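You operate a simulated robot arm through the tools that you are given. There is no shell and no other tool. Be economical: measure what you need, move in short steps, check, and stop when the job is done.

You run a simulated robot arm. Do the job below in one go: nothing can be reset, and whatever is moved stays where it is left.

Task
Dry the red bowl, then nest the yellow and blue bowls in it.
Fine: use the yellow cloth and put it back; the blue bowl sits inside the yellow one.

The check looks at the end state, three seconds after you hand in, the way a careful person would. Anything else that was tipped, shoved, dropped, spilled or broken makes it a failure. Flat cloth is picked up by pressing the open fingertips on it (5 to 10 N) and closing them slowly along it; thin cloth reads only 2 to 8 mm in the jaws.

Robot
A 7-joint arm with a two-finger parallel gripper, fixed in place. Base frame: the origin is at the foot of the arm, x ahead of it, y to its left, z up. Readings come in m, rad, newtons and seconds.
With the tool pointing down near the work surface it reaches from about 0.32 to 0.74 m from the base axis. Its first joint turns from -2.007 to 2.007 rad. Payload 3.91 kg.
The tool frame sits at the grasp point between the pads (the TCP): z along the fingers, y along the line on which they close. The tips reach 0.03 m beyond it. Largest opening 0.11 m; finger width 0.02, thickness 0.01; the body of the gripper, 0.048 by 0.112 m, starts 0.055 m behind the TCP.
Orientation is that of the tool frame in the base frame, as a unit quaternion [x, y, z, w]. With the fingers straight down and closing along the base's y, the tool's x points along the base's -x, its y along +y and its z along -z.

Tools
- The arm moves only by the tool move_arm. Its argument "steps" is a list that holds one entry, the list of rows, each a list of 6 numbers: the shift along the tool's x, y, z in mm, then the turn, a rotation vector about the tool's x, y, z in rad. In form: [[[dx, dy, dz, rx, ry, rz], ...]]. A call has 1 to 10 rows; each row shifts and turns the commanded pose from where the row before left it, along the tool's axes as they then stand. "jaw" is the opening, from 0 (shut) to 1 (fully open), set as the call begins (left out, the last holds). Each row takes 0.2 s and may step no farther than 0.05 m and 0.15 rad from the row before; otherwise, or with a gripper value out of range, the whole call is refused. Where a pose cannot be reached the arm comes as near as it can. A force on the tool above 40 N (or 10 N above the force at the start of the call, whichever is more), or a blocked arm, ends the call early, and 0.2 s more pass. The fingers move at their own pace (about 0.108 m/s each) and stop on an object; they squeeze with about 23 N. The grip force told is the motor's: it shows also when the fingers shut on nothing. Time passes only in rows, and 0.2 s behind the last, so rows that do not move let the fingers close. The reply holds the time, the measured pose of the TCP, the force on the tool along the base axes, the opening and the grip force, in the units named above and with some noise.
- Cameras (640 x 400 px; columns grow to the right, rows downward): "scene" is fixed at [0.2191, 0.4995, 1.5179]; the picture's right is [-0.24, -0.97, 0.00], its down [-0.87, 0.22, -0.45] and it looks along [0.44, -0.11, -0.89] (base axes); focal length 214 px, centre (320, 200). "wrist" rides on the gripper at [0.072, 0.017, -0.103] in the tool frame; the picture's right is [-0.23, 0.97, 0.00], its down [-0.76, -0.18, -0.62] and it looks along [-0.61, -0.14, 0.78] (tool axes); focal length 222 px, centre (320, 200). There is no depth. A picture from a camera that has moved, and an enlarged one, comes with that camera's place and axes in the base frame and with its lens.
- get_image(camera): a new picture of that camera. The clock stands still meanwhile.
- raise_lower(by): slides the trunk up (or, below 0, down) by that many m; the arm rides with it, the base frame stays. It gives what a move gives, with no picture.
- close_up(camera, box): a new picture of the part [left, top, right, bottom] of that camera's present view, enlarged. The clock stands still meanwhile.
- finish_job(): hands the job in; it is judged then, once.

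Go step by step. Nothing tells you positions but the pictures and the camera data: compare them with the known pose of the tool, close in by small moves and look again before you grip or let go. The budget is 120 turns and 76 pictures, counting those below and the enlarged ones. Unless the task says otherwise, let go and move clear before handing in, and close with one line.

The tools are called after "Call:" by a JSON object that holds its "api" and its "payload". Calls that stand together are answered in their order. move_arm: Moves the arm, as the interface text tells. Its arguments: {"type":"object","properties":{"steps":{"type":"array","items":{"type":"array","items":{"type":"array","items":{"type":"number"}}}},"jaw":{"type":"number"}},"required":["steps"]} The other tools are called the same way: raise_lower (by) slides the trunk up or down; get_image (camera) takes a picture; close_up (camera, box) takes an enlarged picture of a part of a camera's view; finish_job () hands the job in.

At the start:

```text
time_s: 0.0
tool_pos: [0.3884, 0.2667, 1.2913]
orientation: [0.0, 1.0, -0.001, 0.0]
contact_force: [-0.7, -0.6, 0.4]
gripper_width: 0.1099
finger_force: 0.1
trunk travel left (down, up): [-0.875, 0.115]
```

scene: 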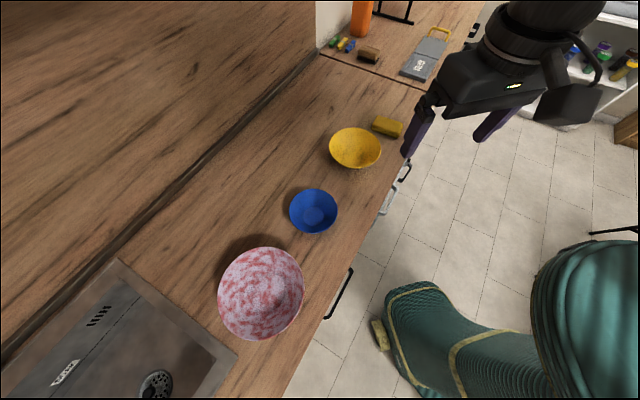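
wrist: 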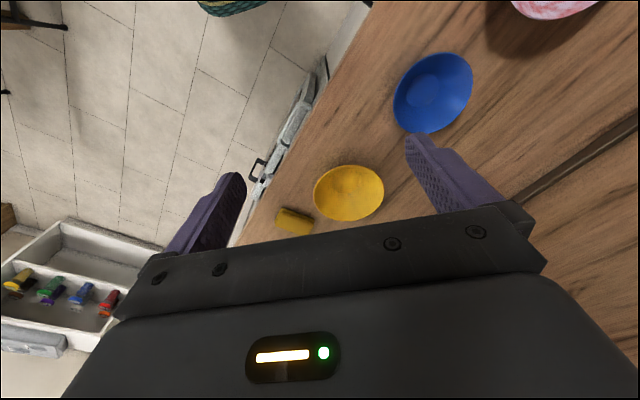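

I see a speckled red bowl near the sink, a blue bowl, a yellow bowl and a small yellow item beside it. I'll zoom in to identify the cloth and the wetness.

Call:
{"api": "close_up", "payload": {"camera": "scene", "box": [310, 90, 430, 180]}}

Call:
{"api": "close_up", "payload": {"camera": "scene", "box": [190, 180, 350, 350]}}

Call:
{"api": "close_up", "payload": {"camera": "scene", "box": [300, 0, 460, 100]}}

```text
4.44 times, centred on (370, 135) of scene
camera zoom: at [0.2191, 0.4995, 1.5179], right [-0.24, -0.97, 0.0], down [-0.87, 0.22, -0.45], along [0.44, -0.11, -0.89], focal length 953 px, centre (98, 489)
```

zoom: 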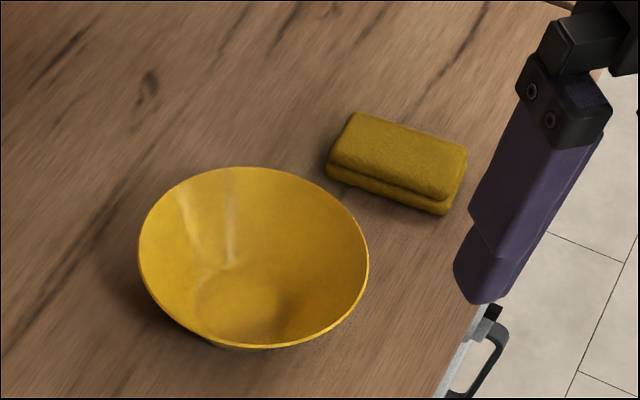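

```text
2.35 times, centred on (270, 265) of scene
camera zoom: at [0.2191, 0.4995, 1.5179], right [-0.24, -0.97, 0.0], down [-0.87, 0.22, -0.45], along [0.44, -0.11, -0.89], focal length 505 px, centre (438, 47)
```

zoom: 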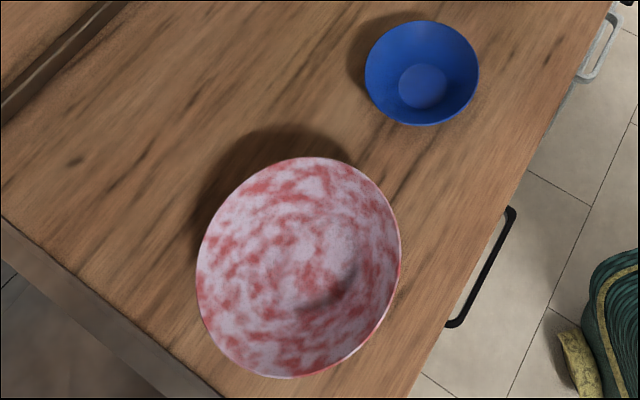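

```text
4.00 times, centred on (380, 50) of scene
camera zoom: at [0.2191, 0.4995, 1.5179], right [-0.24, -0.97, 0.0], down [-0.87, 0.22, -0.45], along [0.44, -0.11, -0.89], focal length 858 px, centre (80, 800)
```

zoom: 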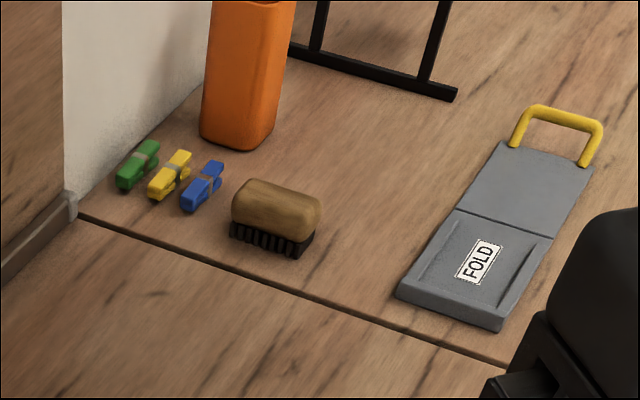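

The wet red bowl has a whitish film and stands near (0.29, 0.64). The folded yellow cloth lies near (0.75, 0.10), just past the yellow bowl at (0.675, 0.265). I'll move over the cloth to measure it.

Call:
{"api": "move_arm", "payload": {"steps": [[[-29, -16.7, 10, 0, 0, 0], [-29, -16.7, 10, 0, 0, 0], [-29, -16.7, 10, 0, 0, 0], [-29, -16.7, 10, 0, 0, 0], [-29, -16.7, 10, 0, 0, 0], [-29, -16.7, 10, 0, 0, 0], [-29, -16.7, 10, 0, 0, 0], [-29, -16.7, 10, 0, 0, 0], [-29, -16.7, 10, 0, 0, 0], [-29, -16.7, 10, 0, 0, 0]]], "jaw": 1}}

Call:
{"api": "get_image", "payload": {"camera": "wrist"}}

```text
time_s: 2.2
tool_pos: [0.6811, 0.1003, 1.1895]
orientation: [-0.001, 1.0, 0.0, -0.001]
contact_force: [0.7, 0.6, 0.5]
gripper_width: 0.1102
finger_force: 0.0
trunk travel left (down, up): [-0.875, 0.115]
```

```text
70 pictures are left
camera wrist: at [0.6077, 0.117, 1.2943], right [0.23, 0.97, 0.0], down [0.76, -0.18, 0.62], along [0.61, -0.14, -0.78], focal length 222 px, centre (320, 200)
```

wrist: 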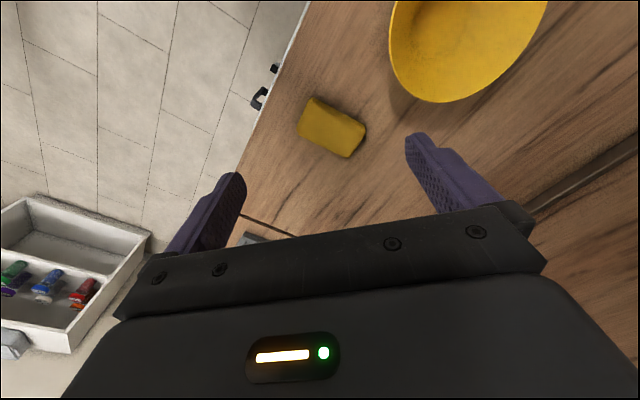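

The cloth measures about 0.10 x 0.055 m, centred near (0.75, 0.105), with its long axis about 47° from x. I'll move above it and turn the jaw across its short side.

Call:
{"api": "move_arm", "payload": {"steps": [[[-32, 2, 30, 0, 0, 0], [-33, 2, 30, 0, 0, 0], [0, 0, 35, 0, 0, -0.14], [0, 0, 35, 0, 0, -0.14], [0, 0, 0, 0, 0, -0.14], [0, 0, 0, 0, 0, -0.14], [0, 0, 0, 0, 0, -0.14], [0, 0, 0, 0, 0, -0.13]]], "jaw": 1}}

Call:
{"api": "get_image", "payload": {"camera": "wrist"}}

Call:
{"api": "get_image", "payload": {"camera": "scene"}}

```text
time_s: 4.0
tool_pos: [0.7431, 0.1046, 1.0602]
orientation: [-0.404, 0.915, 0.0, 0.0]
contact_force: [-0.1, 0.6, -0.1]
gripper_width: 0.11
finger_force: 0.1
trunk travel left (down, up): [-0.875, 0.115]
```

```text
69 pictures are left
camera wrist: at [0.6809, 0.062, 1.1641], right [-0.57, 0.82, 0.0], down [0.64, 0.44, 0.62], along [0.51, 0.35, -0.78], focal length 222 px, centre (320, 200)
```

wrist: 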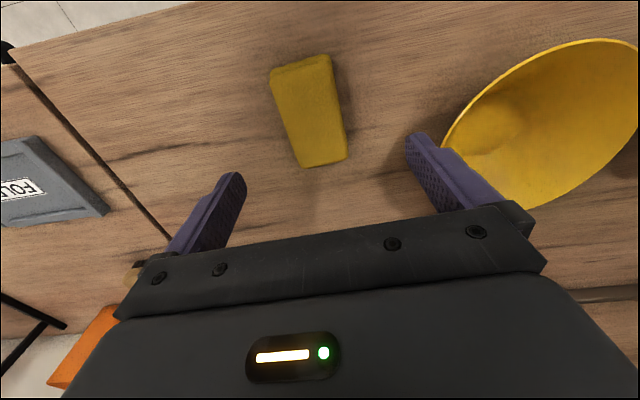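

```text
68 pictures are left
```

scene: 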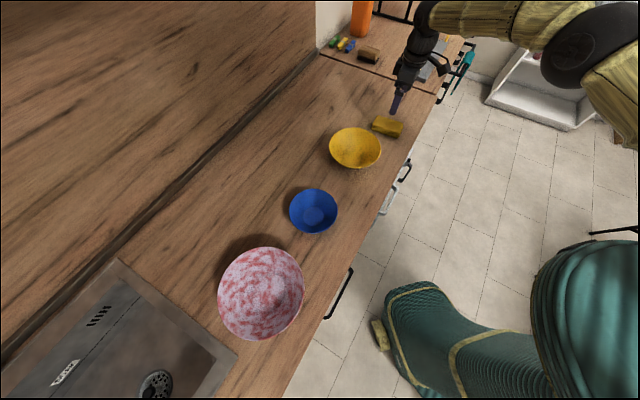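

The jaw is aligned, and the cloth centre is about 8 mm off along tool y. I'll centre on it and descend with the tips just above the counter.

Call:
{"api": "move_arm", "payload": {"steps": [[[-4, -8, 30, 0, 0, 0], [0, 0, 30, 0, 0, 0], [0, 0, 30, 0, 0, 0], [0, 0, 15, 0, 0, 0], [0, 0, 10, 0, 0, 0]]], "jaw": 1}}

Call:
{"api": "get_image", "payload": {"camera": "wrist"}}

```text
time_s: 5.2
tool_pos: [0.7434, 0.1005, 0.9461]
orientation: [-0.403, 0.915, 0.0, -0.001]
contact_force: [0.0, 0.0, 0.2]
gripper_width: 0.11
finger_force: 0.1
out of reach, approached as far as the arm can: row 3
trunk travel left (down, up): [-0.875, 0.115]
```

```text
67 pictures are left
camera wrist: at [0.6809, 0.0581, 1.0499], right [-0.57, 0.82, 0.0], down [0.64, 0.44, 0.62], along [0.51, 0.35, -0.78], focal length 222 px, centre (320, 200)
```

wrist: 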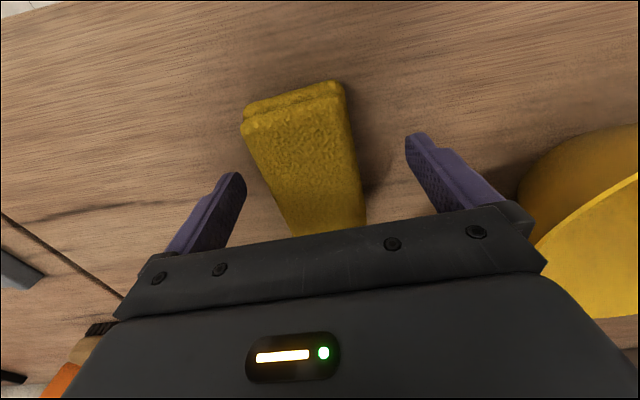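

The fingers straddle the cloth. I'll lower a little more and close gently.

Call:
{"api": "move_arm", "payload": {"steps": [[[3, 0, 4, 0, 0, 0], [0, 0, 4, 0, 0, 0]]], "jaw": 1}}

```text
time_s: 5.8
tool_pos: [0.7431, 0.0978, 0.9397]
orientation: [-0.403, 0.915, 0.0, 0.0]
contact_force: [-0.6, -0.2, -0.7]
gripper_width: 0.1101
finger_force: 0.0
trunk travel left (down, up): [-0.875, 0.115]
```

Call:
{"api": "move_arm", "payload": {"steps": [[[0, 0, 0, 0, 0, 0], [0, 0, 0, 0, 0, 0], [0, 0, 0, 0, 0, 0], [0, 0, 0, 0, 0, 0], [0, 0, 0, 0, 0, 0]]], "jaw": 0.3}}

Call:
{"api": "get_image", "payload": {"camera": "wrist"}}

```text
time_s: 7.0
tool_pos: [0.7428, 0.0971, 0.9394]
orientation: [-0.404, 0.915, 0.0, 0.0]
contact_force: [-0.1, 0.5, 2.1]
gripper_width: 0.0628
finger_force: 23.1
trunk travel left (down, up): [-0.875, 0.115]
```

```text
66 pictures are left
camera wrist: at [0.6798, 0.0559, 1.0432], right [-0.57, 0.82, 0.0], down [0.64, 0.44, 0.62], along [0.51, 0.35, -0.78], focal length 222 px, centre (320, 200)
```

wrist: 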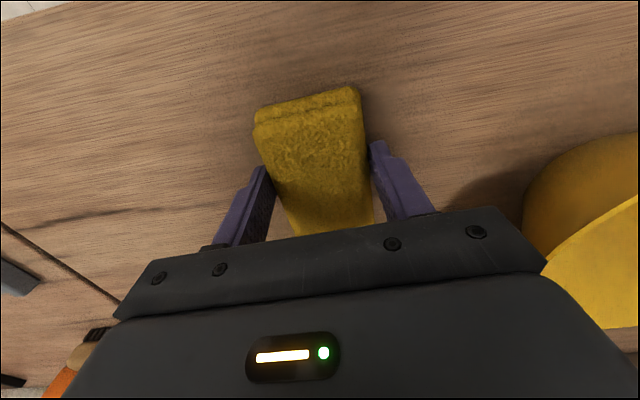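

The cloth is gripped at 63 mm. I'm lifting to check the hold.

Call:
{"api": "move_arm", "payload": {"steps": [[[0, 0, -20, 0, 0, 0], [0, 0, -40, 0, 0, 0], [0, 0, -45, 0, 0, 0], [0, 0, -45, 0, 0, 0]]], "jaw": 0.3}}

Call:
{"api": "get_image", "payload": {"camera": "wrist"}}

Call:
{"api": "close_up", "payload": {"camera": "scene", "box": [320, 50, 480, 150]}}

```text
time_s: 8.0
tool_pos: [0.7388, 0.0939, 1.0888]
orientation: [-0.403, 0.915, 0.0, 0.0]
contact_force: [0.5, -1.1, -0.3]
gripper_width: 0.063
finger_force: 23.1
trunk travel left (down, up): [-0.875, 0.115]
```

```text
65 pictures are left
camera wrist: at [0.6757, 0.0516, 1.1932], right [-0.57, 0.82, 0.0], down [0.65, 0.44, 0.62], along [0.51, 0.35, -0.78], focal length 222 px, centre (320, 200)
```

wrist: 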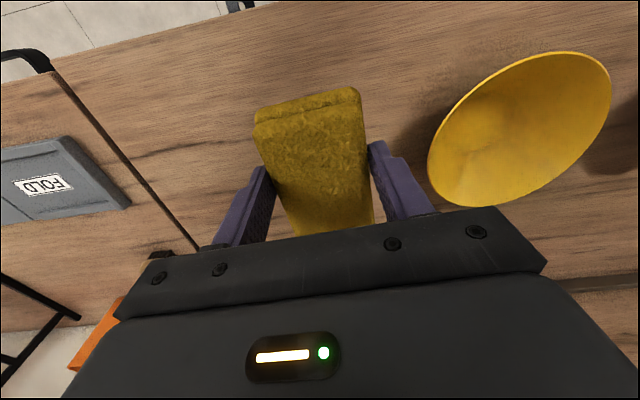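

```text
4.00 times, centred on (400, 100) of scene
camera zoom: at [0.2191, 0.4995, 1.5179], right [-0.24, -0.97, 0.0], down [-0.87, 0.22, -0.45], along [0.44, -0.11, -0.89], focal length 858 px, centre (0, 600)
```

zoom: 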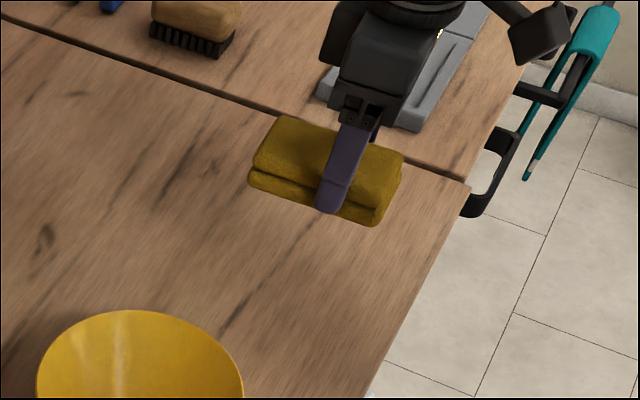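

The hold is good. I'm carrying the cloth high over the bowls toward the red bowl.

Call:
{"api": "move_arm", "payload": {"steps": [[[-6.6, 46.5, -3, 0, 0, 0], [-6.6, 46.5, -3, 0, 0, 0], [-6.6, 46.5, -3, 0, 0, 0], [-6.6, 46.5, -3, 0, 0, 0], [-6.6, 46.5, -3, 0, 0, 0], [-6.6, 46.5, -3, 0, 0, 0], [-6.6, 46.5, -3, 0, 0, 0], [-6.6, 46.5, -3, 0, 0, 0], [-6.6, 46.5, -3, 0, 0, 0], [-6.6, 46.5, -3, 0, 0, 0]]], "jaw": 0.3}}

Call:
{"api": "get_image", "payload": {"camera": "wrist"}}

```text
time_s: 10.2
tool_pos: [0.4383, 0.4616, 1.1167]
orientation: [-0.403, 0.915, -0.002, 0.001]
contact_force: [0.6, -0.3, -1.0]
gripper_width: 0.0632
finger_force: 23.1
trunk travel left (down, up): [-0.875, 0.115]
```

```text
63 pictures are left
camera wrist: at [0.3762, 0.4194, 1.2202], right [-0.57, 0.82, 0.0], down [0.64, 0.44, 0.62], along [0.51, 0.35, -0.78], focal length 222 px, centre (320, 200)
```

wrist: 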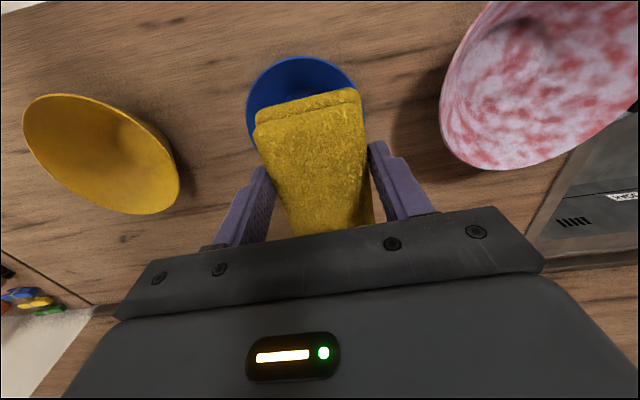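

The red bowl is just ahead. I'll move over it at a safe height and look from the scene camera and the wrist.

Call:
{"api": "move_arm", "payload": {"steps": [[[-6.6, 46.5, -3, 0, 0, 0], [-6.6, 46.5, -3, 0, 0, 0], [-6.6, 46.5, -3, 0, 0, 0], [-6.6, 46.5, -3, 0, 0, 0]]], "jaw": 0.3}}

Call:
{"api": "get_image", "payload": {"camera": "wrist"}}

Call:
{"api": "get_image", "payload": {"camera": "scene"}}

```text
time_s: 11.2
tool_pos: [0.3252, 0.606, 1.1288]
orientation: [-0.404, 0.915, -0.001, 0.0]
contact_force: [0.2, 0.3, 0.2]
gripper_width: 0.063
finger_force: 23.0
trunk travel left (down, up): [-0.875, 0.115]
```

```text
62 pictures are left
camera wrist: at [0.2632, 0.5642, 1.2328], right [-0.57, 0.82, 0.0], down [0.64, 0.44, 0.62], along [0.51, 0.35, -0.78], focal length 222 px, centre (320, 200)
```

wrist: 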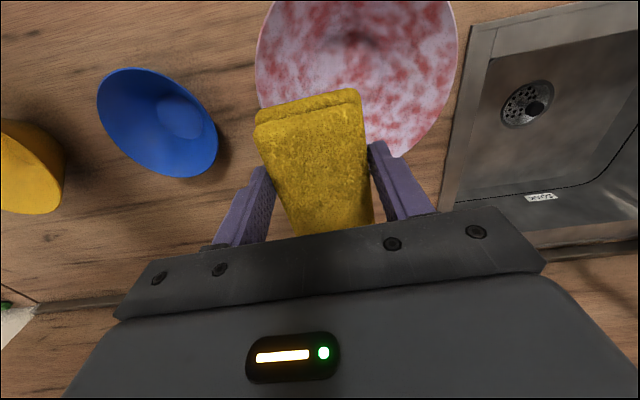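

```text
61 pictures are left
```

scene: 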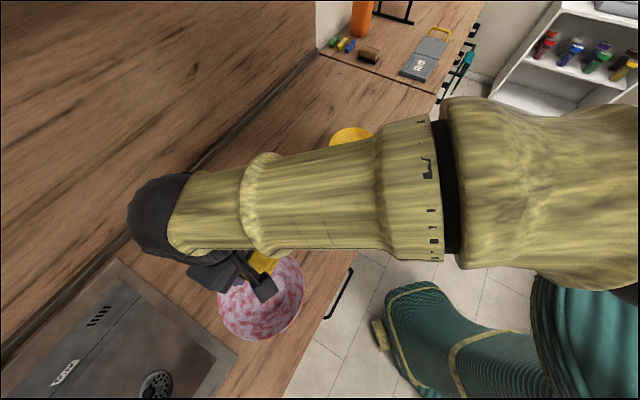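

The red bowl's rim is about z = 0.97, radius about 0.10, centred near (0.288, 0.628). I'll move above the centre and come down carefully until the cloth touches.

Call:
{"api": "move_arm", "payload": {"steps": [[[4, 21, 20, 0, 0, 0], [4.7, 21, 20, 0, 0, 0], [0, 0, 35, 0, 0, 0], [0, 0, 25, 0, 0, 0], [0, 0, 15, 0, 0, 0]]], "jaw": 0.3}}

Call:
{"api": "get_image", "payload": {"camera": "wrist"}}

Call:
{"api": "close_up", "payload": {"camera": "scene", "box": [140, 200, 380, 350]}}

```text
time_s: 12.4
tool_pos: [0.2861, 0.63, 1.0134]
orientation: [-0.403, 0.915, 0.001, 0.0]
contact_force: [-0.8, 0.2, -1.0]
gripper_width: 0.0631
finger_force: 23.2
trunk travel left (down, up): [-0.875, 0.115]
```

```text
60 pictures are left
camera wrist: at [0.2249, 0.5883, 1.1177], right [-0.57, 0.82, 0.0], down [0.65, 0.44, 0.62], along [0.51, 0.35, -0.78], focal length 222 px, centre (320, 200)
```

wrist: 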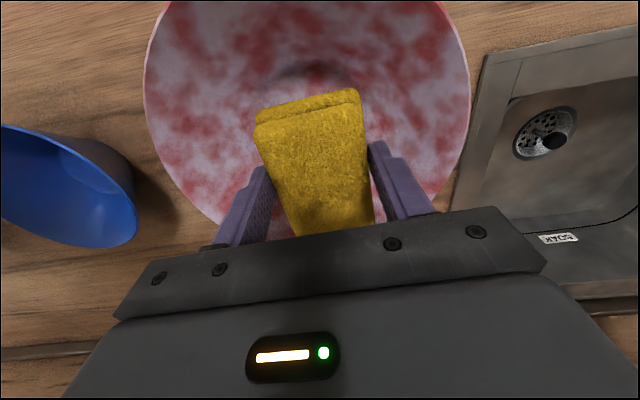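

```text
2.67 times, centred on (260, 275) of scene
camera zoom: at [0.2191, 0.4995, 1.5179], right [-0.24, -0.97, 0.0], down [-0.87, 0.22, -0.45], along [0.44, -0.11, -0.89], focal length 572 px, centre (480, 0)
```

zoom: 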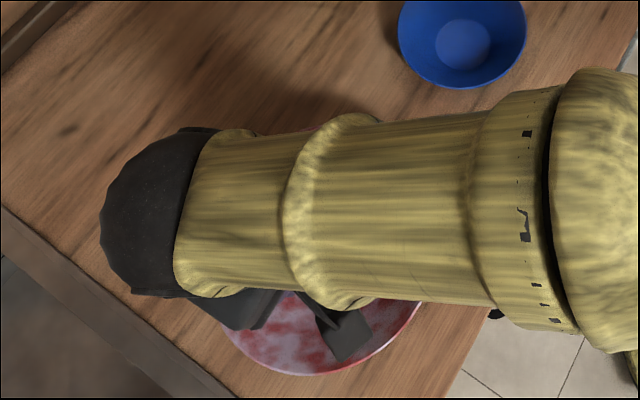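

The cloth is centred over the bowl. I'm descending in small steps to feel contact.

Call:
{"api": "move_arm", "payload": {"steps": [[[0, 0, 8, 0, 0, 0], [0, 0, 8, 0, 0, 0], [0, 0, 5, 0, 0, 0], [0, 0, 5, 0, 0, 0], [0, 0, 4, 0, 0, 0]]], "jaw": 0.3}}

```text
time_s: 13.6
tool_pos: [0.2871, 0.6282, 0.9862]
orientation: [-0.403, 0.915, 0.0, 0.001]
contact_force: [-0.8, -1.1, 4.4]
gripper_width: 0.0629
finger_force: 22.9
trunk travel left (down, up): [-0.875, 0.115]
```

Contact is made at about 4 N. I'll rotate the cloth in place to wipe, press slightly more, and check the film.

Call:
{"api": "move_arm", "payload": {"steps": [[[0, 0, 1, 0, 0, 0.12], [0, 0, 0, 0, 0, 0.12], [0, 0, 0, 0, 0, 0.12], [0, 0, 0, 0, 0, 0.12], [0, 0, 0, 0, 0, 0.12], [0, 0, 0, 0, 0, 0.12]]], "jaw": 0.3}}

Call:
{"api": "get_image", "payload": {"camera": "wrist"}}

```text
time_s: 15.0
tool_pos: [0.2871, 0.6266, 0.9842]
orientation: [-0.055, 0.999, 0.0, 0.0]
contact_force: [0.1, 1.1, 0.6]
gripper_width: 0.0631
finger_force: 23.4
trunk travel left (down, up): [-0.875, 0.115]
```

```text
58 pictures are left
camera wrist: at [0.2112, 0.6366, 1.0877], right [0.12, 0.99, 0.0], down [0.78, -0.09, 0.62], along [0.62, -0.08, -0.78], focal length 222 px, centre (320, 200)
```

wrist: 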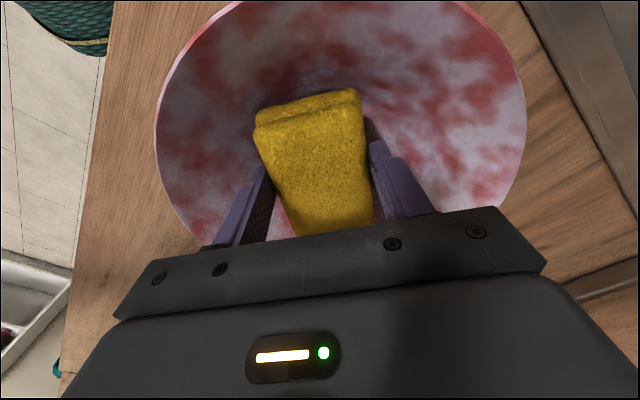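

Force dropped off, so the cloth may have settled. I'll press a little deeper.

Call:
{"api": "move_arm", "payload": {"steps": [[[0, 0, 4, 0, 0, 0], [0, 0, 3, 0, 0, 0]]], "jaw": 0.3}}

Call:
{"api": "close_up", "payload": {"camera": "scene", "box": [140, 200, 380, 350]}}

```text
time_s: 15.6
tool_pos: [0.2873, 0.6279, 0.9799]
orientation: [-0.055, 0.998, 0.003, 0.001]
contact_force: [0.2, 9.5, 24.0]
gripper_width: 0.0633
finger_force: 23.2
trunk travel left (down, up): [-0.875, 0.115]
```

```text
2.67 times, centred on (260, 275) of scene
camera zoom: at [0.2191, 0.4995, 1.5179], right [-0.24, -0.97, 0.0], down [-0.87, 0.22, -0.45], along [0.44, -0.11, -0.89], focal length 572 px, centre (480, 0)
```

zoom: 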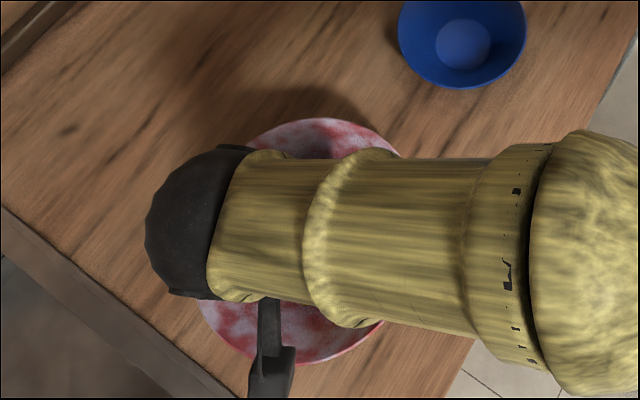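

Pressing too hard now (24 N), with the wall pushing toward +y. I'll ease off, shift slightly to +y and sweep rotation, watching force.

Call:
{"api": "move_arm", "payload": {"steps": [[[0, 4, -3, 0, 0, 0], [0, 0, 0, 0, 0, -0.14], [0, 0, 0, 0, 0, -0.14], [0, 0, 0, 0, 0, -0.14], [0, 0, 0, 0, 0, -0.14], [0, 0, 0, 0, 0, -0.14], [0, 0, 0, 0, 0, -0.14]]], "jaw": 0.3}}

```text
time_s: 17.2
tool_pos: [0.2861, 0.6321, 0.9814]
orientation: [-0.458, 0.889, -0.001, 0.0]
contact_force: [1.5, -1.5, -0.1]
gripper_width: 0.0633
finger_force: 22.8
trunk travel left (down, up): [-0.875, 0.115]
```

Let me lift clear and look at whether the film was affected where contact happened.

Call:
{"api": "move_arm", "payload": {"steps": [[[0, 0, -40, 0, 0, 0], [0, 0, -45, 0, 0, 0], [0, -50, -10, 0, 0, 0], [0, -50, 0, 0, 0, 0], [0, -50, 0, 0, 0, 0], [0, -40, 0, 0, 0, 0]]], "jaw": 0.3}}

Call:
{"api": "close_up", "payload": {"camera": "scene", "box": [190, 230, 350, 350]}}

```text
refused: row 3 steps farther than a row can; nothing moved
```

```text
3.33 times, centred on (270, 290) of scene
camera zoom: at [0.2191, 0.4995, 1.5179], right [-0.24, -0.97, 0.0], down [-0.87, 0.22, -0.45], along [0.44, -0.11, -0.89], focal length 715 px, centre (487, -100)
```

zoom: 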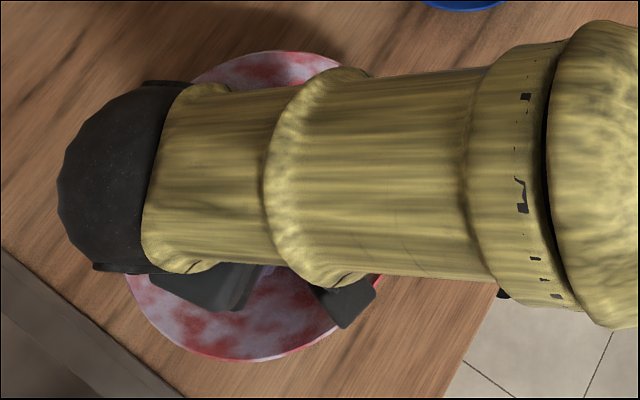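

Call:
{"api": "move_arm", "payload": {"steps": [[[0, 0, -40, 0, 0, 0], [0, 0, -45, 0, 0, 0], [0, -45, -10, 0, 0, 0], [0, -48, 0, 0, 0, 0], [0, -48, 0, 0, 0, 0], [0, -48, 0, 0, 0, 0]]], "jaw": 0.3}}

Call:
{"api": "close_up", "payload": {"camera": "scene", "box": [190, 230, 350, 350]}}

```text
time_s: 18.6
tool_pos: [0.4396, 0.5201, 1.0754]
orientation: [-0.458, 0.889, 0.001, 0.0]
contact_force: [-0.4, 0.3, -0.3]
gripper_width: 0.0632
finger_force: 22.6
trunk travel left (down, up): [-0.875, 0.115]
```

```text
3.33 times, centred on (270, 290) of scene
camera zoom: at [0.2191, 0.4995, 1.5179], right [-0.24, -0.97, 0.0], down [-0.87, 0.22, -0.45], along [0.44, -0.11, -0.89], focal length 715 px, centre (487, -100)
```

zoom: 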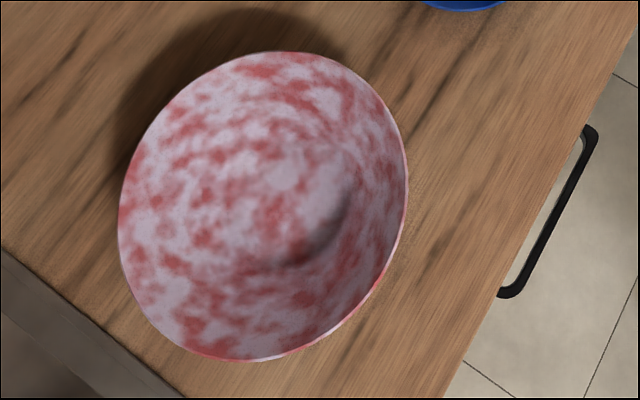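

The film is mostly unchanged and the bowl has not moved, with its centre near (0.287, 0.632). I'll tilt the tool about 50° so the cloth lies along the wall, starting with the far wall.

Call:
{"api": "move_arm", "payload": {"steps": [[[-4, 47.3, -5, 0, 0, 0], [-4, 47.3, 0, 0, 0, 0], [-4, 47.3, 0, 0, 0, 0], [-4, 47.3, 0, 0, 0, 0], [0, 0, 0, 0, -0.145, 0], [0, 0, 0, 0, -0.145, 0], [0, 0, 0, 0, -0.145, 0], [0, 0, 0, 0, -0.145, 0], [0, 0, 0, 0, -0.145, 0], [0, 0, 0, 0, -0.145, 0]]], "jaw": 0.3}}

Call:
{"api": "get_image", "payload": {"camera": "wrist"}}

```text
time_s: 20.8
tool_pos: [0.295, 0.6448, 1.081]
orientation: [-0.415, 0.806, 0.194, 0.376]
contact_force: [-0.1, -0.7, -0.8]
gripper_width: 0.0632
finger_force: 23.2
trunk travel left (down, up): [-0.875, 0.115]
```

```text
54 pictures are left
camera wrist: at [0.2076, 0.5533, 1.0922], right [-0.71, 0.69, 0.17], down [0.15, -0.09, 0.98], along [0.69, 0.72, -0.04], focal length 222 px, centre (320, 200)
```

wrist: 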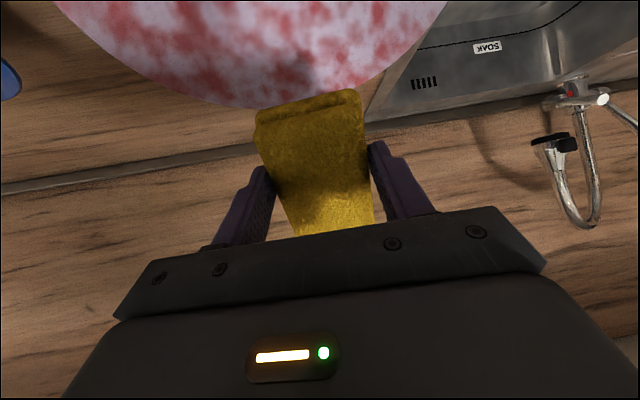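

The tilt is set, with the cloth above the far wall. I'm lowering, then pressing along the tool axis.

Call:
{"api": "move_arm", "payload": {"steps": [[[34.9, 0, 29.3, 0, 0, 0], [34.9, 0, 29.3, 0, 0, 0], [0, 0, 8, 0, 0, 0], [0, 0, 5, 0, 0, 0]]], "jaw": 0.3}}

Call:
{"api": "get_image", "payload": {"camera": "wrist"}}

```text
time_s: 21.8
tool_pos: [0.3038, 0.6518, 0.9819]
orientation: [-0.415, 0.806, 0.193, 0.375]
contact_force: [0.6, 0.2, -0.1]
gripper_width: 0.0631
finger_force: 22.9
trunk travel left (down, up): [-0.875, 0.115]
```

```text
53 pictures are left
camera wrist: at [0.2155, 0.5601, 0.9928], right [-0.71, 0.69, 0.17], down [0.15, -0.09, 0.98], along [0.69, 0.72, -0.04], focal length 222 px, centre (320, 200)
```

wrist: 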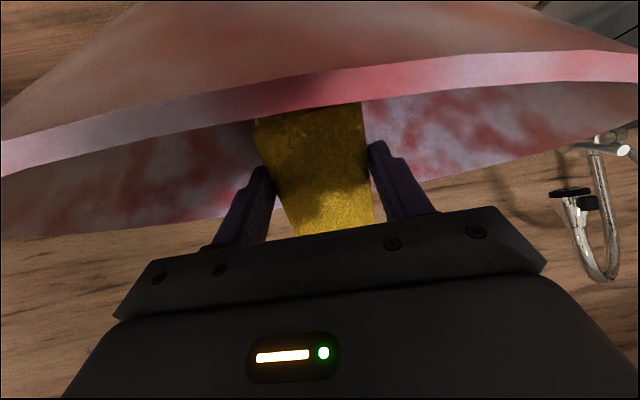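

The camera housing sits just over the near rim, so I must be careful with the steep tilt. I'll slightly reduce it and press gently outward.

Call:
{"api": "move_arm", "payload": {"steps": [[[0, 0, 0, 0, 0.1, 0], [0, 0, 5, 0, 0, 0], [0, 0, 4, 0, 0, 0], [0, 0, 3, 0, 0, 0]]], "jaw": 0.3}}

```text
time_s: 22.8
tool_pos: [0.3079, 0.6574, 0.9721]
orientation: [-0.423, 0.824, 0.172, 0.335]
contact_force: [0.0, -0.5, 2.2]
gripper_width: 0.0633
finger_force: 23.4
trunk travel left (down, up): [-0.875, 0.115]
```

Light contact. I'll press a bit more and stroke up and down the slope, then look.

Call:
{"api": "move_arm", "payload": {"steps": [[[0, 0, 3, 0, 0, 0], [-8, 0, 0, 0, 0, 0], [-8, 0, 0, 0, 0, 0], [-8, 0, 0, 0, 0, 0]]], "jaw": 0.3}}

Call:
{"api": "get_image", "payload": {"camera": "wrist"}}

```text
time_s: 23.8
tool_pos: [0.3162, 0.6748, 0.9885]
orientation: [-0.425, 0.824, 0.172, 0.334]
contact_force: [-0.1, -2.8, -0.2]
gripper_width: 0.0631
finger_force: 23.2
trunk travel left (down, up): [-0.875, 0.115]
```

```text
52 pictures are left
camera wrist: at [0.2292, 0.5845, 1.0124], right [-0.7, 0.7, 0.16], down [0.21, -0.01, 0.98], along [0.69, 0.72, -0.14], focal length 222 px, centre (320, 200)
```

wrist: 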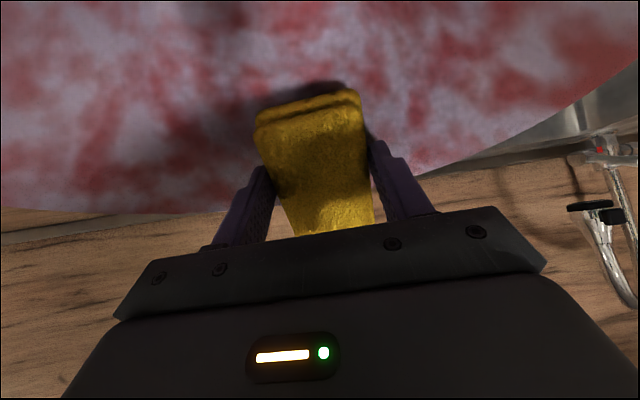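

Now I'll press firmly into the wall here and stroke back down.

Call:
{"api": "move_arm", "payload": {"steps": [[[0, 0, 4, 0, 0, 0], [0, 0, 3, 0, 0, 0], [0, 0, 2, 0, 0, 0]]], "jaw": 0.3}}

```text
time_s: 24.6
tool_pos: [0.3198, 0.6798, 0.9841]
orientation: [-0.423, 0.823, 0.173, 0.336]
contact_force: [-4.4, -4.8, 14.4]
gripper_width: 0.0632
finger_force: 22.3
trunk travel left (down, up): [-0.875, 0.115]
```

About 15 N normal to the wall. I'll orbit the cloth around the bowl axis in contact.

Call:
{"api": "move_arm", "payload": {"steps": [[[0, 0, -1, 0, 0, 0], [0, 7, 0, -0.082, 0, -0.088], [0, 7, 0, -0.082, 0, -0.088], [0, 7, 0, -0.082, 0, -0.088], [0, 7, 0, -0.082, 0, -0.088]]], "jaw": 0.3}}

Call:
{"api": "close_up", "payload": {"camera": "scene", "box": [190, 230, 350, 350]}}

```text
time_s: 25.8
tool_pos: [0.2952, 0.6908, 0.9808]
orientation: [-0.61, 0.698, 0.243, 0.285]
contact_force: [1.8, 0.3, 1.9]
gripper_width: 0.0631
finger_force: 22.3
trunk travel left (down, up): [-0.875, 0.115]
```

```text
3.33 times, centred on (270, 290) of scene
camera zoom: at [0.2191, 0.4995, 1.5179], right [-0.24, -0.97, 0.0], down [-0.87, 0.22, -0.45], along [0.44, -0.11, -0.89], focal length 715 px, centre (487, -100)
```

zoom: 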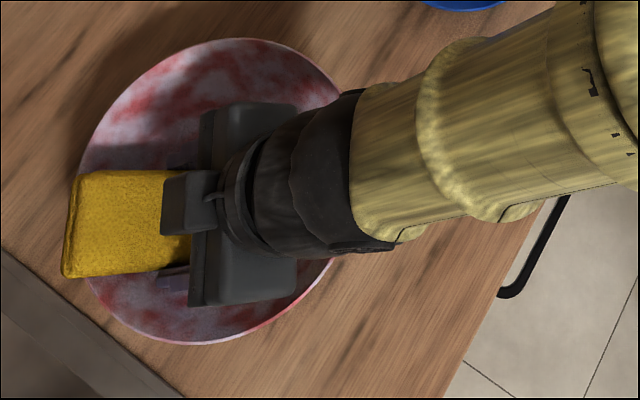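

The bowl slid about 3 cm toward the sink while I pressed on the wall. I'll lift off and reassess before wiping more gently.

Call:
{"api": "move_arm", "payload": {"steps": [[[0, 0, -15, 0, 0, 0], [-15, 0, -30, 0, 0, 0], [-25, 0, -30, 0, 0, 0], [-25, 0, -30, 0, 0, 0], [0, 0, 0, 0, 0.14, 0], [0, 0, 0, 0, 0.14, 0], [0, 0, 0, 0, 0.14, 0], [0, 0, 0, 0, 0.14, 0], [0, 0, 0, 0, 0.14, 0], [0, 0, 0, 0, 0.07, 0]]], "jaw": 0.3}}

Call:
{"api": "get_image", "payload": {"camera": "scene"}}

```text
time_s: 28.0
tool_pos: [0.2933, 0.6634, 1.1014]
orientation: [-0.656, 0.755, -0.005, 0.001]
contact_force: [1.1, 0.0, 0.3]
gripper_width: 0.0631
finger_force: 23.5
trunk travel left (down, up): [-0.875, 0.115]
```

```text
50 pictures are left
```

scene: 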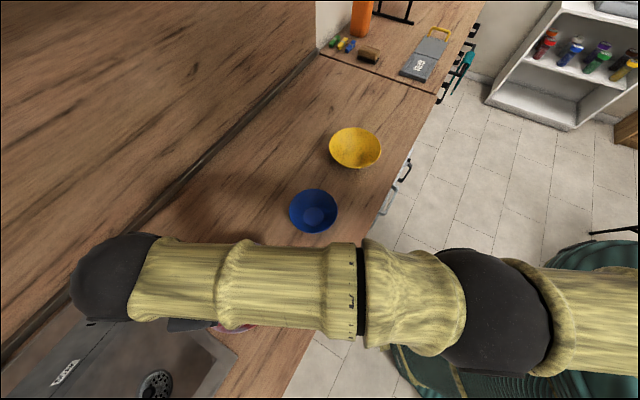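

Call:
{"api": "move_arm", "payload": {"steps": [[[0, -48, 0, 0, 0, 0], [0, -48, 0, 0, 0, 0], [10, -45, 0, 0, 0, 0], [20, -40, 0, 0, 0, 0]]], "jaw": 0.3}}

Call:
{"api": "close_up", "payload": {"camera": "scene", "box": [170, 220, 330, 340]}}

```text
time_s: 29.0
tool_pos: [0.4436, 0.5849, 1.102]
orientation: [-0.656, 0.755, -0.004, 0.002]
contact_force: [0.9, -0.3, -0.5]
gripper_width: 0.0632
finger_force: 22.7
out of reach, approached as far as the arm can: row 1, 2, 3
trunk travel left (down, up): [-0.875, 0.115]
```

```text
3.33 times, centred on (250, 280) of scene
camera zoom: at [0.2191, 0.4995, 1.5179], right [-0.24, -0.97, 0.0], down [-0.87, 0.22, -0.45], along [0.44, -0.11, -0.89], focal length 715 px, centre (553, -67)
```

zoom: 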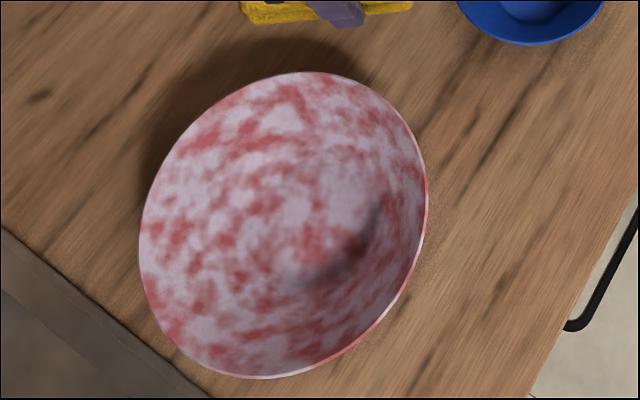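

The bowl now sits near (0.31, 0.675) and has rotated a little. I'll take a high-zoom reference of the film before a gentler test.

Call:
{"api": "close_up", "payload": {"camera": "scene", "box": [190, 238, 290, 338]}}

Call:
{"api": "get_image", "payload": {"camera": "wrist"}}

```text
4.00 times, centred on (240, 288) of scene
camera zoom: at [0.2191, 0.4995, 1.5179], right [-0.24, -0.97, 0.0], down [-0.87, 0.22, -0.45], along [0.44, -0.11, -0.89], focal length 858 px, centre (640, -152)
```

zoom: 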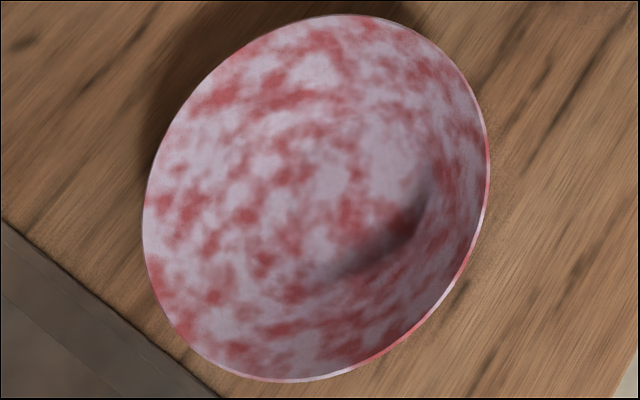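

```text
47 pictures are left
camera wrist: at [0.4146, 0.5168, 1.2049], right [-0.93, 0.36, -0.01], down [0.28, 0.73, 0.62], along [0.23, 0.58, -0.78], focal length 222 px, centre (320, 200)
```

wrist: 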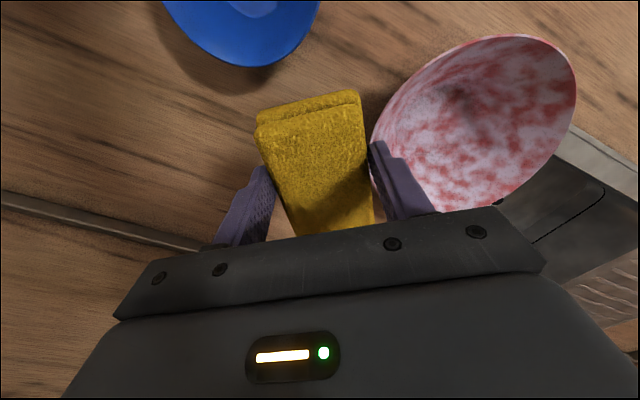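

The bowl is now at the edge of reach. I'll use the cloth end inside the bowl to nudge it gently back toward its original spot, without pressing down.

Call:
{"api": "move_arm", "payload": {"steps": [[[0, 0, 0, 0, 0, 0.12], [0, 0, 0, 0, 0, 0.12], [0, 0, 0, 0, 0, 0.12], [-3.5, 41, 0, 0, 0, 0], [-3.5, 41, 0, 0, 0, 0], [-3.5, 41, 0, 0, 0, 0], [-3.5, 41, 0, 0, 0, 0], [10, 0, 34, 0, 0, 0], [0, 0, 34, 0, 0, 0], [0, 0, 34, 0, 0, 0]]], "jaw": 0.3}}

Call:
{"api": "get_image", "payload": {"camera": "wrist"}}

```text
time_s: 31.2
tool_pos: [0.2959, 0.6581, 1.0002]
orientation: [-0.51, 0.86, -0.003, 0.003]
contact_force: [0.2, 0.7, -0.8]
gripper_width: 0.0632
finger_force: 22.6
out of reach, approached as far as the arm can: row 6, 7, 8, 10
trunk travel left (down, up): [-0.875, 0.115]
```

```text
46 pictures are left
camera wrist: at [0.2449, 0.6033, 1.1025], right [-0.75, 0.67, -0.01], down [0.52, 0.58, 0.63], along [0.42, 0.46, -0.78], focal length 222 px, centre (320, 200)
```

wrist: 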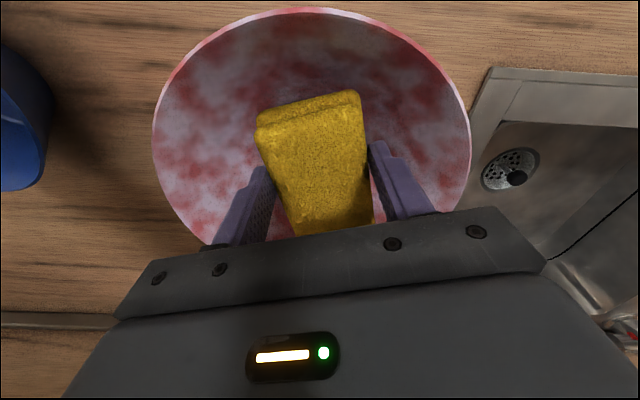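

The cloth is inside the bowl, below rim height. I'm nudging toward the robot in small steps.

Call:
{"api": "move_arm", "payload": {"steps": [[[10, 0, 6, 0, 0, 0], [10, 0, 0, 0, 0, 0], [10, 0, 0, 0, 0, 0], [10, 0, 0, 0, 0, 0], [10, 0, 0, 0, 0, 0]]], "jaw": 0.3}}

Call:
{"api": "get_image", "payload": {"camera": "wrist"}}

```text
time_s: 32.4
tool_pos: [0.2937, 0.6545, 0.9902]
orientation: [-0.512, 0.859, -0.003, 0.002]
contact_force: [2.1, 0.1, 1.5]
gripper_width: 0.0634
finger_force: 23.1
out of reach, approached as far as the arm can: row 1, 2, 3, 4, 5
trunk travel left (down, up): [-0.875, 0.115]
```

```text
45 pictures are left
camera wrist: at [0.2412, 0.6001, 1.0941], right [-0.75, 0.67, -0.01], down [0.52, 0.59, 0.62], along [0.42, 0.46, -0.78], focal length 222 px, centre (320, 200)
```

wrist: 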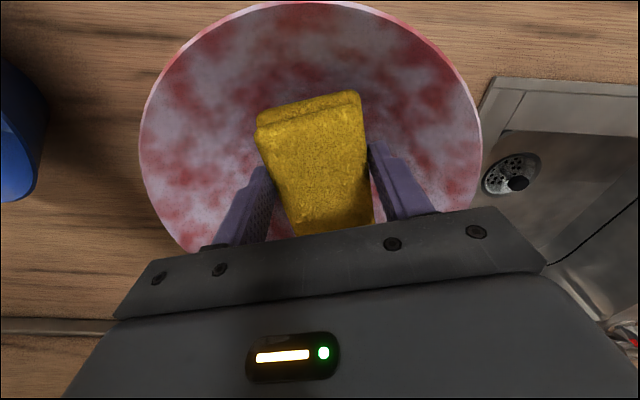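

The commanded pose had run past reach and has now caught up. I'm continuing the nudge.

Call:
{"api": "move_arm", "payload": {"steps": [[[10, 0, 0, 0, 0, 0], [10, 0, 0, 0, 0, 0], [10, 0, 0, 0, 0, 0], [10, 0, 0, 0, 0, 0]]], "jaw": 0.3}}

```text
time_s: 33.4
tool_pos: [0.2914, 0.6546, 0.9896]
orientation: [-0.51, 0.86, -0.004, 0.002]
contact_force: [2.5, -0.1, 4.1]
gripper_width: 0.0632
finger_force: 22.8
out of reach, approached as far as the arm can: row 1, 2, 3, 4
trunk travel left (down, up): [-0.875, 0.115]
```

The arm reports out of reach though the target should be close; it may be stuck near a joint limit. I'll lift and see how it responds.

Call:
{"api": "move_arm", "payload": {"steps": [[[0, 0, -30, 0, 0, 0], [0, 0, -30, 0, 0, 0], [0, 0, -30, 0, 0, 0]]], "jaw": 0.3}}

Call:
{"api": "get_image", "payload": {"camera": "scene"}}

```text
time_s: 34.2
tool_pos: [0.2909, 0.6619, 1.0783]
orientation: [-0.51, 0.86, -0.003, 0.002]
contact_force: [-0.4, 0.6, -0.7]
gripper_width: 0.0633
finger_force: 23.5
out of reach, approached as far as the arm can: row 1, 2
trunk travel left (down, up): [-0.875, 0.115]
```

```text
44 pictures are left
```

scene: 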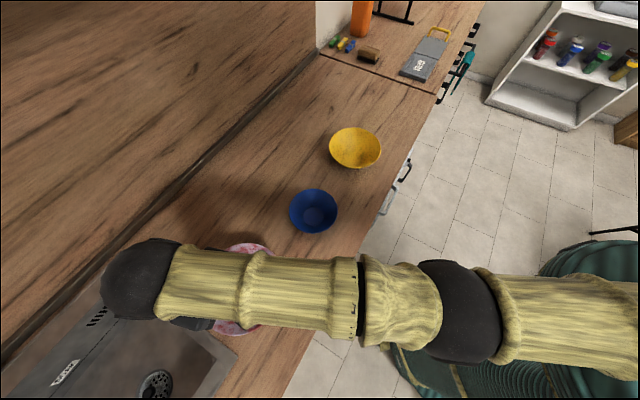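

Reach shrinks at low height because the shoulder is high. I'll lift the arm and lower the trunk to gain reach.

Call:
{"api": "move_arm", "payload": {"steps": [[[20, 0, -40, 0, 0, 0], [20, 0, -40, 0, 0, 0], [10, 0, -40, 0, 0, 0]]], "jaw": 0.3}}

Call:
{"api": "raise_lower", "payload": {"by": -0.12}}

Call:
{"api": "get_image", "payload": {"camera": "wrist"}}

```text
time_s: 35.0
tool_pos: [0.2792, 0.6534, 1.204]
orientation: [-0.511, 0.86, -0.004, 0.001]
contact_force: [-1.5, 0.0, -0.3]
gripper_width: 0.063
finger_force: 23.5
out of reach, approached as far as the arm can: row 1, 2, 3
trunk travel left (down, up): [-0.875, 0.115]
```

```text
time_s: 36.5
tool_pos: [0.2786, 0.6547, 1.0828]
orientation: [-0.51, 0.86, -0.004, 0.003]
contact_force: [0.0, 0.8, -0.7]
gripper_width: 0.063
finger_force: 23.9
trunk travel left (down, up): [-0.755, 0.235]
```

```text
43 pictures are left
camera wrist: at [0.2283, 0.6006, 1.1861], right [-0.75, 0.67, -0.01], down [0.52, 0.59, 0.62], along [0.42, 0.46, -0.78], focal length 222 px, centre (320, 200)
```

wrist: 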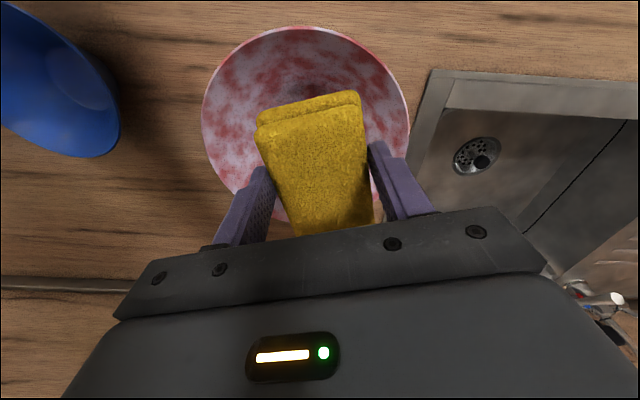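

The bowl sits at about (0.312, 0.671). I'll test a small move toward the robot to see if reach is regained.

Call:
{"api": "move_arm", "payload": {"steps": [[[5, 0, 0, 0, 0, 0], [5, 0, 0, 0, 0, 0]]], "jaw": 0.3}}

```text
time_s: 37.1
tool_pos: [0.2796, 0.655, 1.0824]
orientation: [-0.511, 0.859, -0.004, 0.002]
contact_force: [0.4, 0.9, -0.2]
gripper_width: 0.0634
finger_force: 23.3
out of reach, approached as far as the arm can: row 1, 2
trunk travel left (down, up): [-0.755, 0.235]
```

Moving inward doesn't free it, so a wrist joint limit is likely. I'll try changing yaw slightly, then moving back toward the robot.

Call:
{"api": "move_arm", "payload": {"steps": [[[0, 0, 0, 0, 0, -0.1], [0, 0, 0, 0, 0, -0.1], [15, 0, 0, 0, 0, 0]]], "jaw": 0.3}}

```text
time_s: 37.9
tool_pos: [0.2802, 0.6554, 1.0834]
orientation: [-0.594, 0.804, -0.005, 0.0]
contact_force: [-0.7, -0.4, -0.5]
gripper_width: 0.063
finger_force: 22.9
out of reach, approached as far as the arm can: row 3
trunk travel left (down, up): [-0.755, 0.235]
```

Yaw moves freely but inward translation fails. I'll try translating sideways.

Call:
{"api": "move_arm", "payload": {"steps": [[[0, -20, 0, 0, 0, 0], [0, -20, 0, 0, 0, 0]]], "jaw": 0.3}}

```text
time_s: 38.5
tool_pos: [0.3184, 0.6439, 1.0838]
orientation: [-0.593, 0.805, -0.005, 0.002]
contact_force: [0.2, -0.2, 0.0]
gripper_width: 0.0632
finger_force: 22.7
trunk travel left (down, up): [-0.755, 0.235]
```

Call:
{"api": "move_arm", "payload": {"steps": [[[15, 0, 0, 0, 0, 0], [15, 0, 0, 0, 0, 0], [15, 0, 0, 0, 0, 0]]], "jaw": 0.3}}

```text
time_s: 39.3
tool_pos: [0.3179, 0.6398, 1.0867]
orientation: [-0.593, 0.805, -0.005, 0.001]
contact_force: [0.1, -1.4, -0.2]
gripper_width: 0.0631
finger_force: 23.4
out of reach, approached as far as the arm can: row 1, 2, 3
trunk travel left (down, up): [-0.755, 0.235]
```

Something in the arm posture blocks inward motion. I'll raise the tool and try again.

Call:
{"api": "move_arm", "payload": {"steps": [[[0, -30, -30, 0, 0, 0], [0, -30, -30, 0, 0, 0], [20, 0, 0, 0, 0, 0], [20, 0, 0, 0, 0, 0]]], "jaw": 0.3}}

Call:
{"api": "get_image", "payload": {"camera": "scene"}}

```text
time_s: 40.3
tool_pos: [0.3722, 0.5985, 1.1506]
orientation: [-0.593, 0.805, -0.005, 0.001]
contact_force: [-0.1, 0.1, -0.8]
gripper_width: 0.0629
finger_force: 23.0
out of reach, approached as far as the arm can: row 1, 2, 3, 4
trunk travel left (down, up): [-0.755, 0.235]
```

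```text
42 pictures are left
```

scene: 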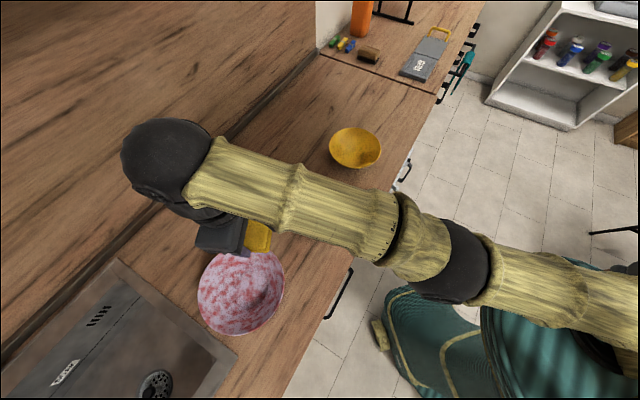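

The arm is nearly straight there (near-singular), so I'll swing it back diagonally to shorter reach to free the elbow.

Call:
{"api": "move_arm", "payload": {"steps": [[[20, -25, -5, 0, 0, 0], [20, -25, -5, 0, 0, 0], [20, -25, 0, 0, 0, 0], [20, -25, 0, 0, 0, 0], [20, -25, 0, 0, 0, 0], [20, -25, 0, 0, 0, 0]]], "jaw": 0.3}}

```text
time_s: 41.7
tool_pos: [0.5187, 0.4857, 1.1787]
orientation: [-0.594, 0.805, -0.004, 0.001]
contact_force: [-0.1, -1.0, 0.3]
gripper_width: 0.0629
finger_force: 22.9
out of reach, approached as far as the arm can: row 1, 2, 3, 4, 5, 6
trunk travel left (down, up): [-0.755, 0.235]
```

Still on the stretched-arm circle. I'll command larger purely inward steps, with clear space in that direction.

Call:
{"api": "move_arm", "payload": {"steps": [[[33, 30, 0, 0, 0, 0], [33, 30, 0, 0, 0, 0], [33, 30, 0, 0, 0, 0], [33, 30, 0, 0, 0, 0]]], "jaw": 0.3}}

```text
time_s: 42.7
tool_pos: [0.4555, 0.5131, 1.2337]
orientation: [-0.594, 0.805, -0.005, 0.001]
contact_force: [0.3, -0.4, -0.9]
gripper_width: 0.063
finger_force: 22.4
out of reach, approached as far as the arm can: row 1, 2, 3, 4
trunk travel left (down, up): [-0.755, 0.235]
```

Call:
{"api": "get_image", "payload": {"camera": "scene"}}

```text
41 pictures are left
```

scene: 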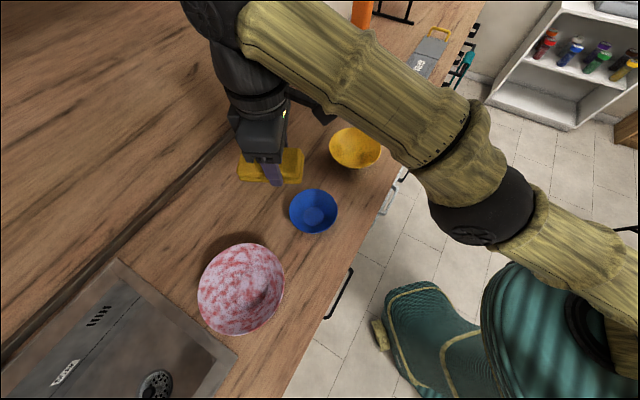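

The elbow looks to have dropped below the arm line and hit a limit, so inward moves are blocked. I'll stretch out toward straight in clear space, let it settle, then come back in.

Call:
{"api": "move_arm", "payload": {"steps": [[[-27, -13, 0, 0, 0, 0], [-27, -13, 0, 0, 0, 0], [-27, -13, 0, 0, 0, 0], [0, 0, 0, 0, 0, 0], [0, 0, 0, 0, 0, 0], [27, 13, 0, 0, 0, 0], [27, 13, 0, 0, 0, 0], [27, 13, 0, 0, 0, 0], [27, 13, 0, 0, 0, 0]]], "jaw": 0.3}}

Call:
{"api": "get_image", "payload": {"camera": "scene"}}

```text
time_s: 44.7
tool_pos: [0.3836, 0.426, 1.222]
orientation: [-0.593, 0.805, -0.005, 0.002]
contact_force: [-0.4, 0.3, -0.5]
gripper_width: 0.063
finger_force: 22.6
out of reach, approached as far as the arm can: row 1, 2, 3
trunk travel left (down, up): [-0.755, 0.235]
```

```text
40 pictures are left
```

scene: 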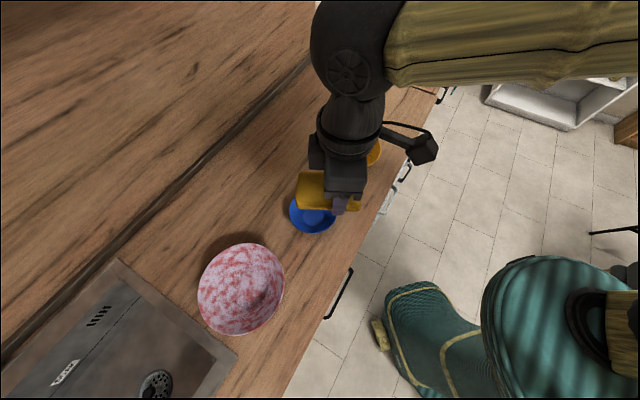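

The elbow is up again and the arm moves freely. Now back over the red bowl, offset slightly toward the robot, to pull it back gently.

Call:
{"api": "move_arm", "payload": {"steps": [[[-29.7, 23.5, 20, 0, 0, 0], [-29.7, 23.5, 20, 0, 0, 0], [-29.7, 23.5, 20, 0, 0, 0], [-29.7, 23.5, 20, 0, 0, 0], [-29.7, 23.5, 25, 0, 0, 0], [-29.7, 23.5, 25, 0, 0, 0], [0, 0, 40, 0, 0, 0], [0, 0, 20, 0, 0, 0]]], "jaw": 0.3}}

Call:
{"api": "get_image", "payload": {"camera": "wrist"}}

```text
time_s: 46.5
tool_pos: [0.302, 0.6418, 1.024]
orientation: [-0.594, 0.805, -0.004, 0.001]
contact_force: [0.3, 0.1, 0.1]
gripper_width: 0.0632
finger_force: 23.3
trunk travel left (down, up): [-0.755, 0.235]
```

```text
39 pictures are left
camera wrist: at [0.2634, 0.577, 1.1283], right [-0.86, 0.51, -0.01], down [0.39, 0.68, 0.62], along [0.32, 0.53, -0.78], focal length 222 px, centre (320, 200)
```

wrist: 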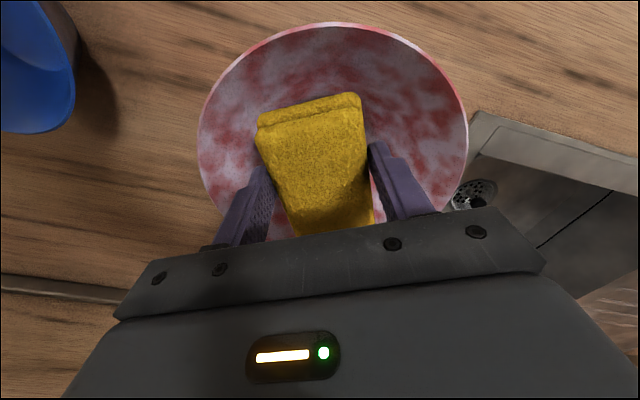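

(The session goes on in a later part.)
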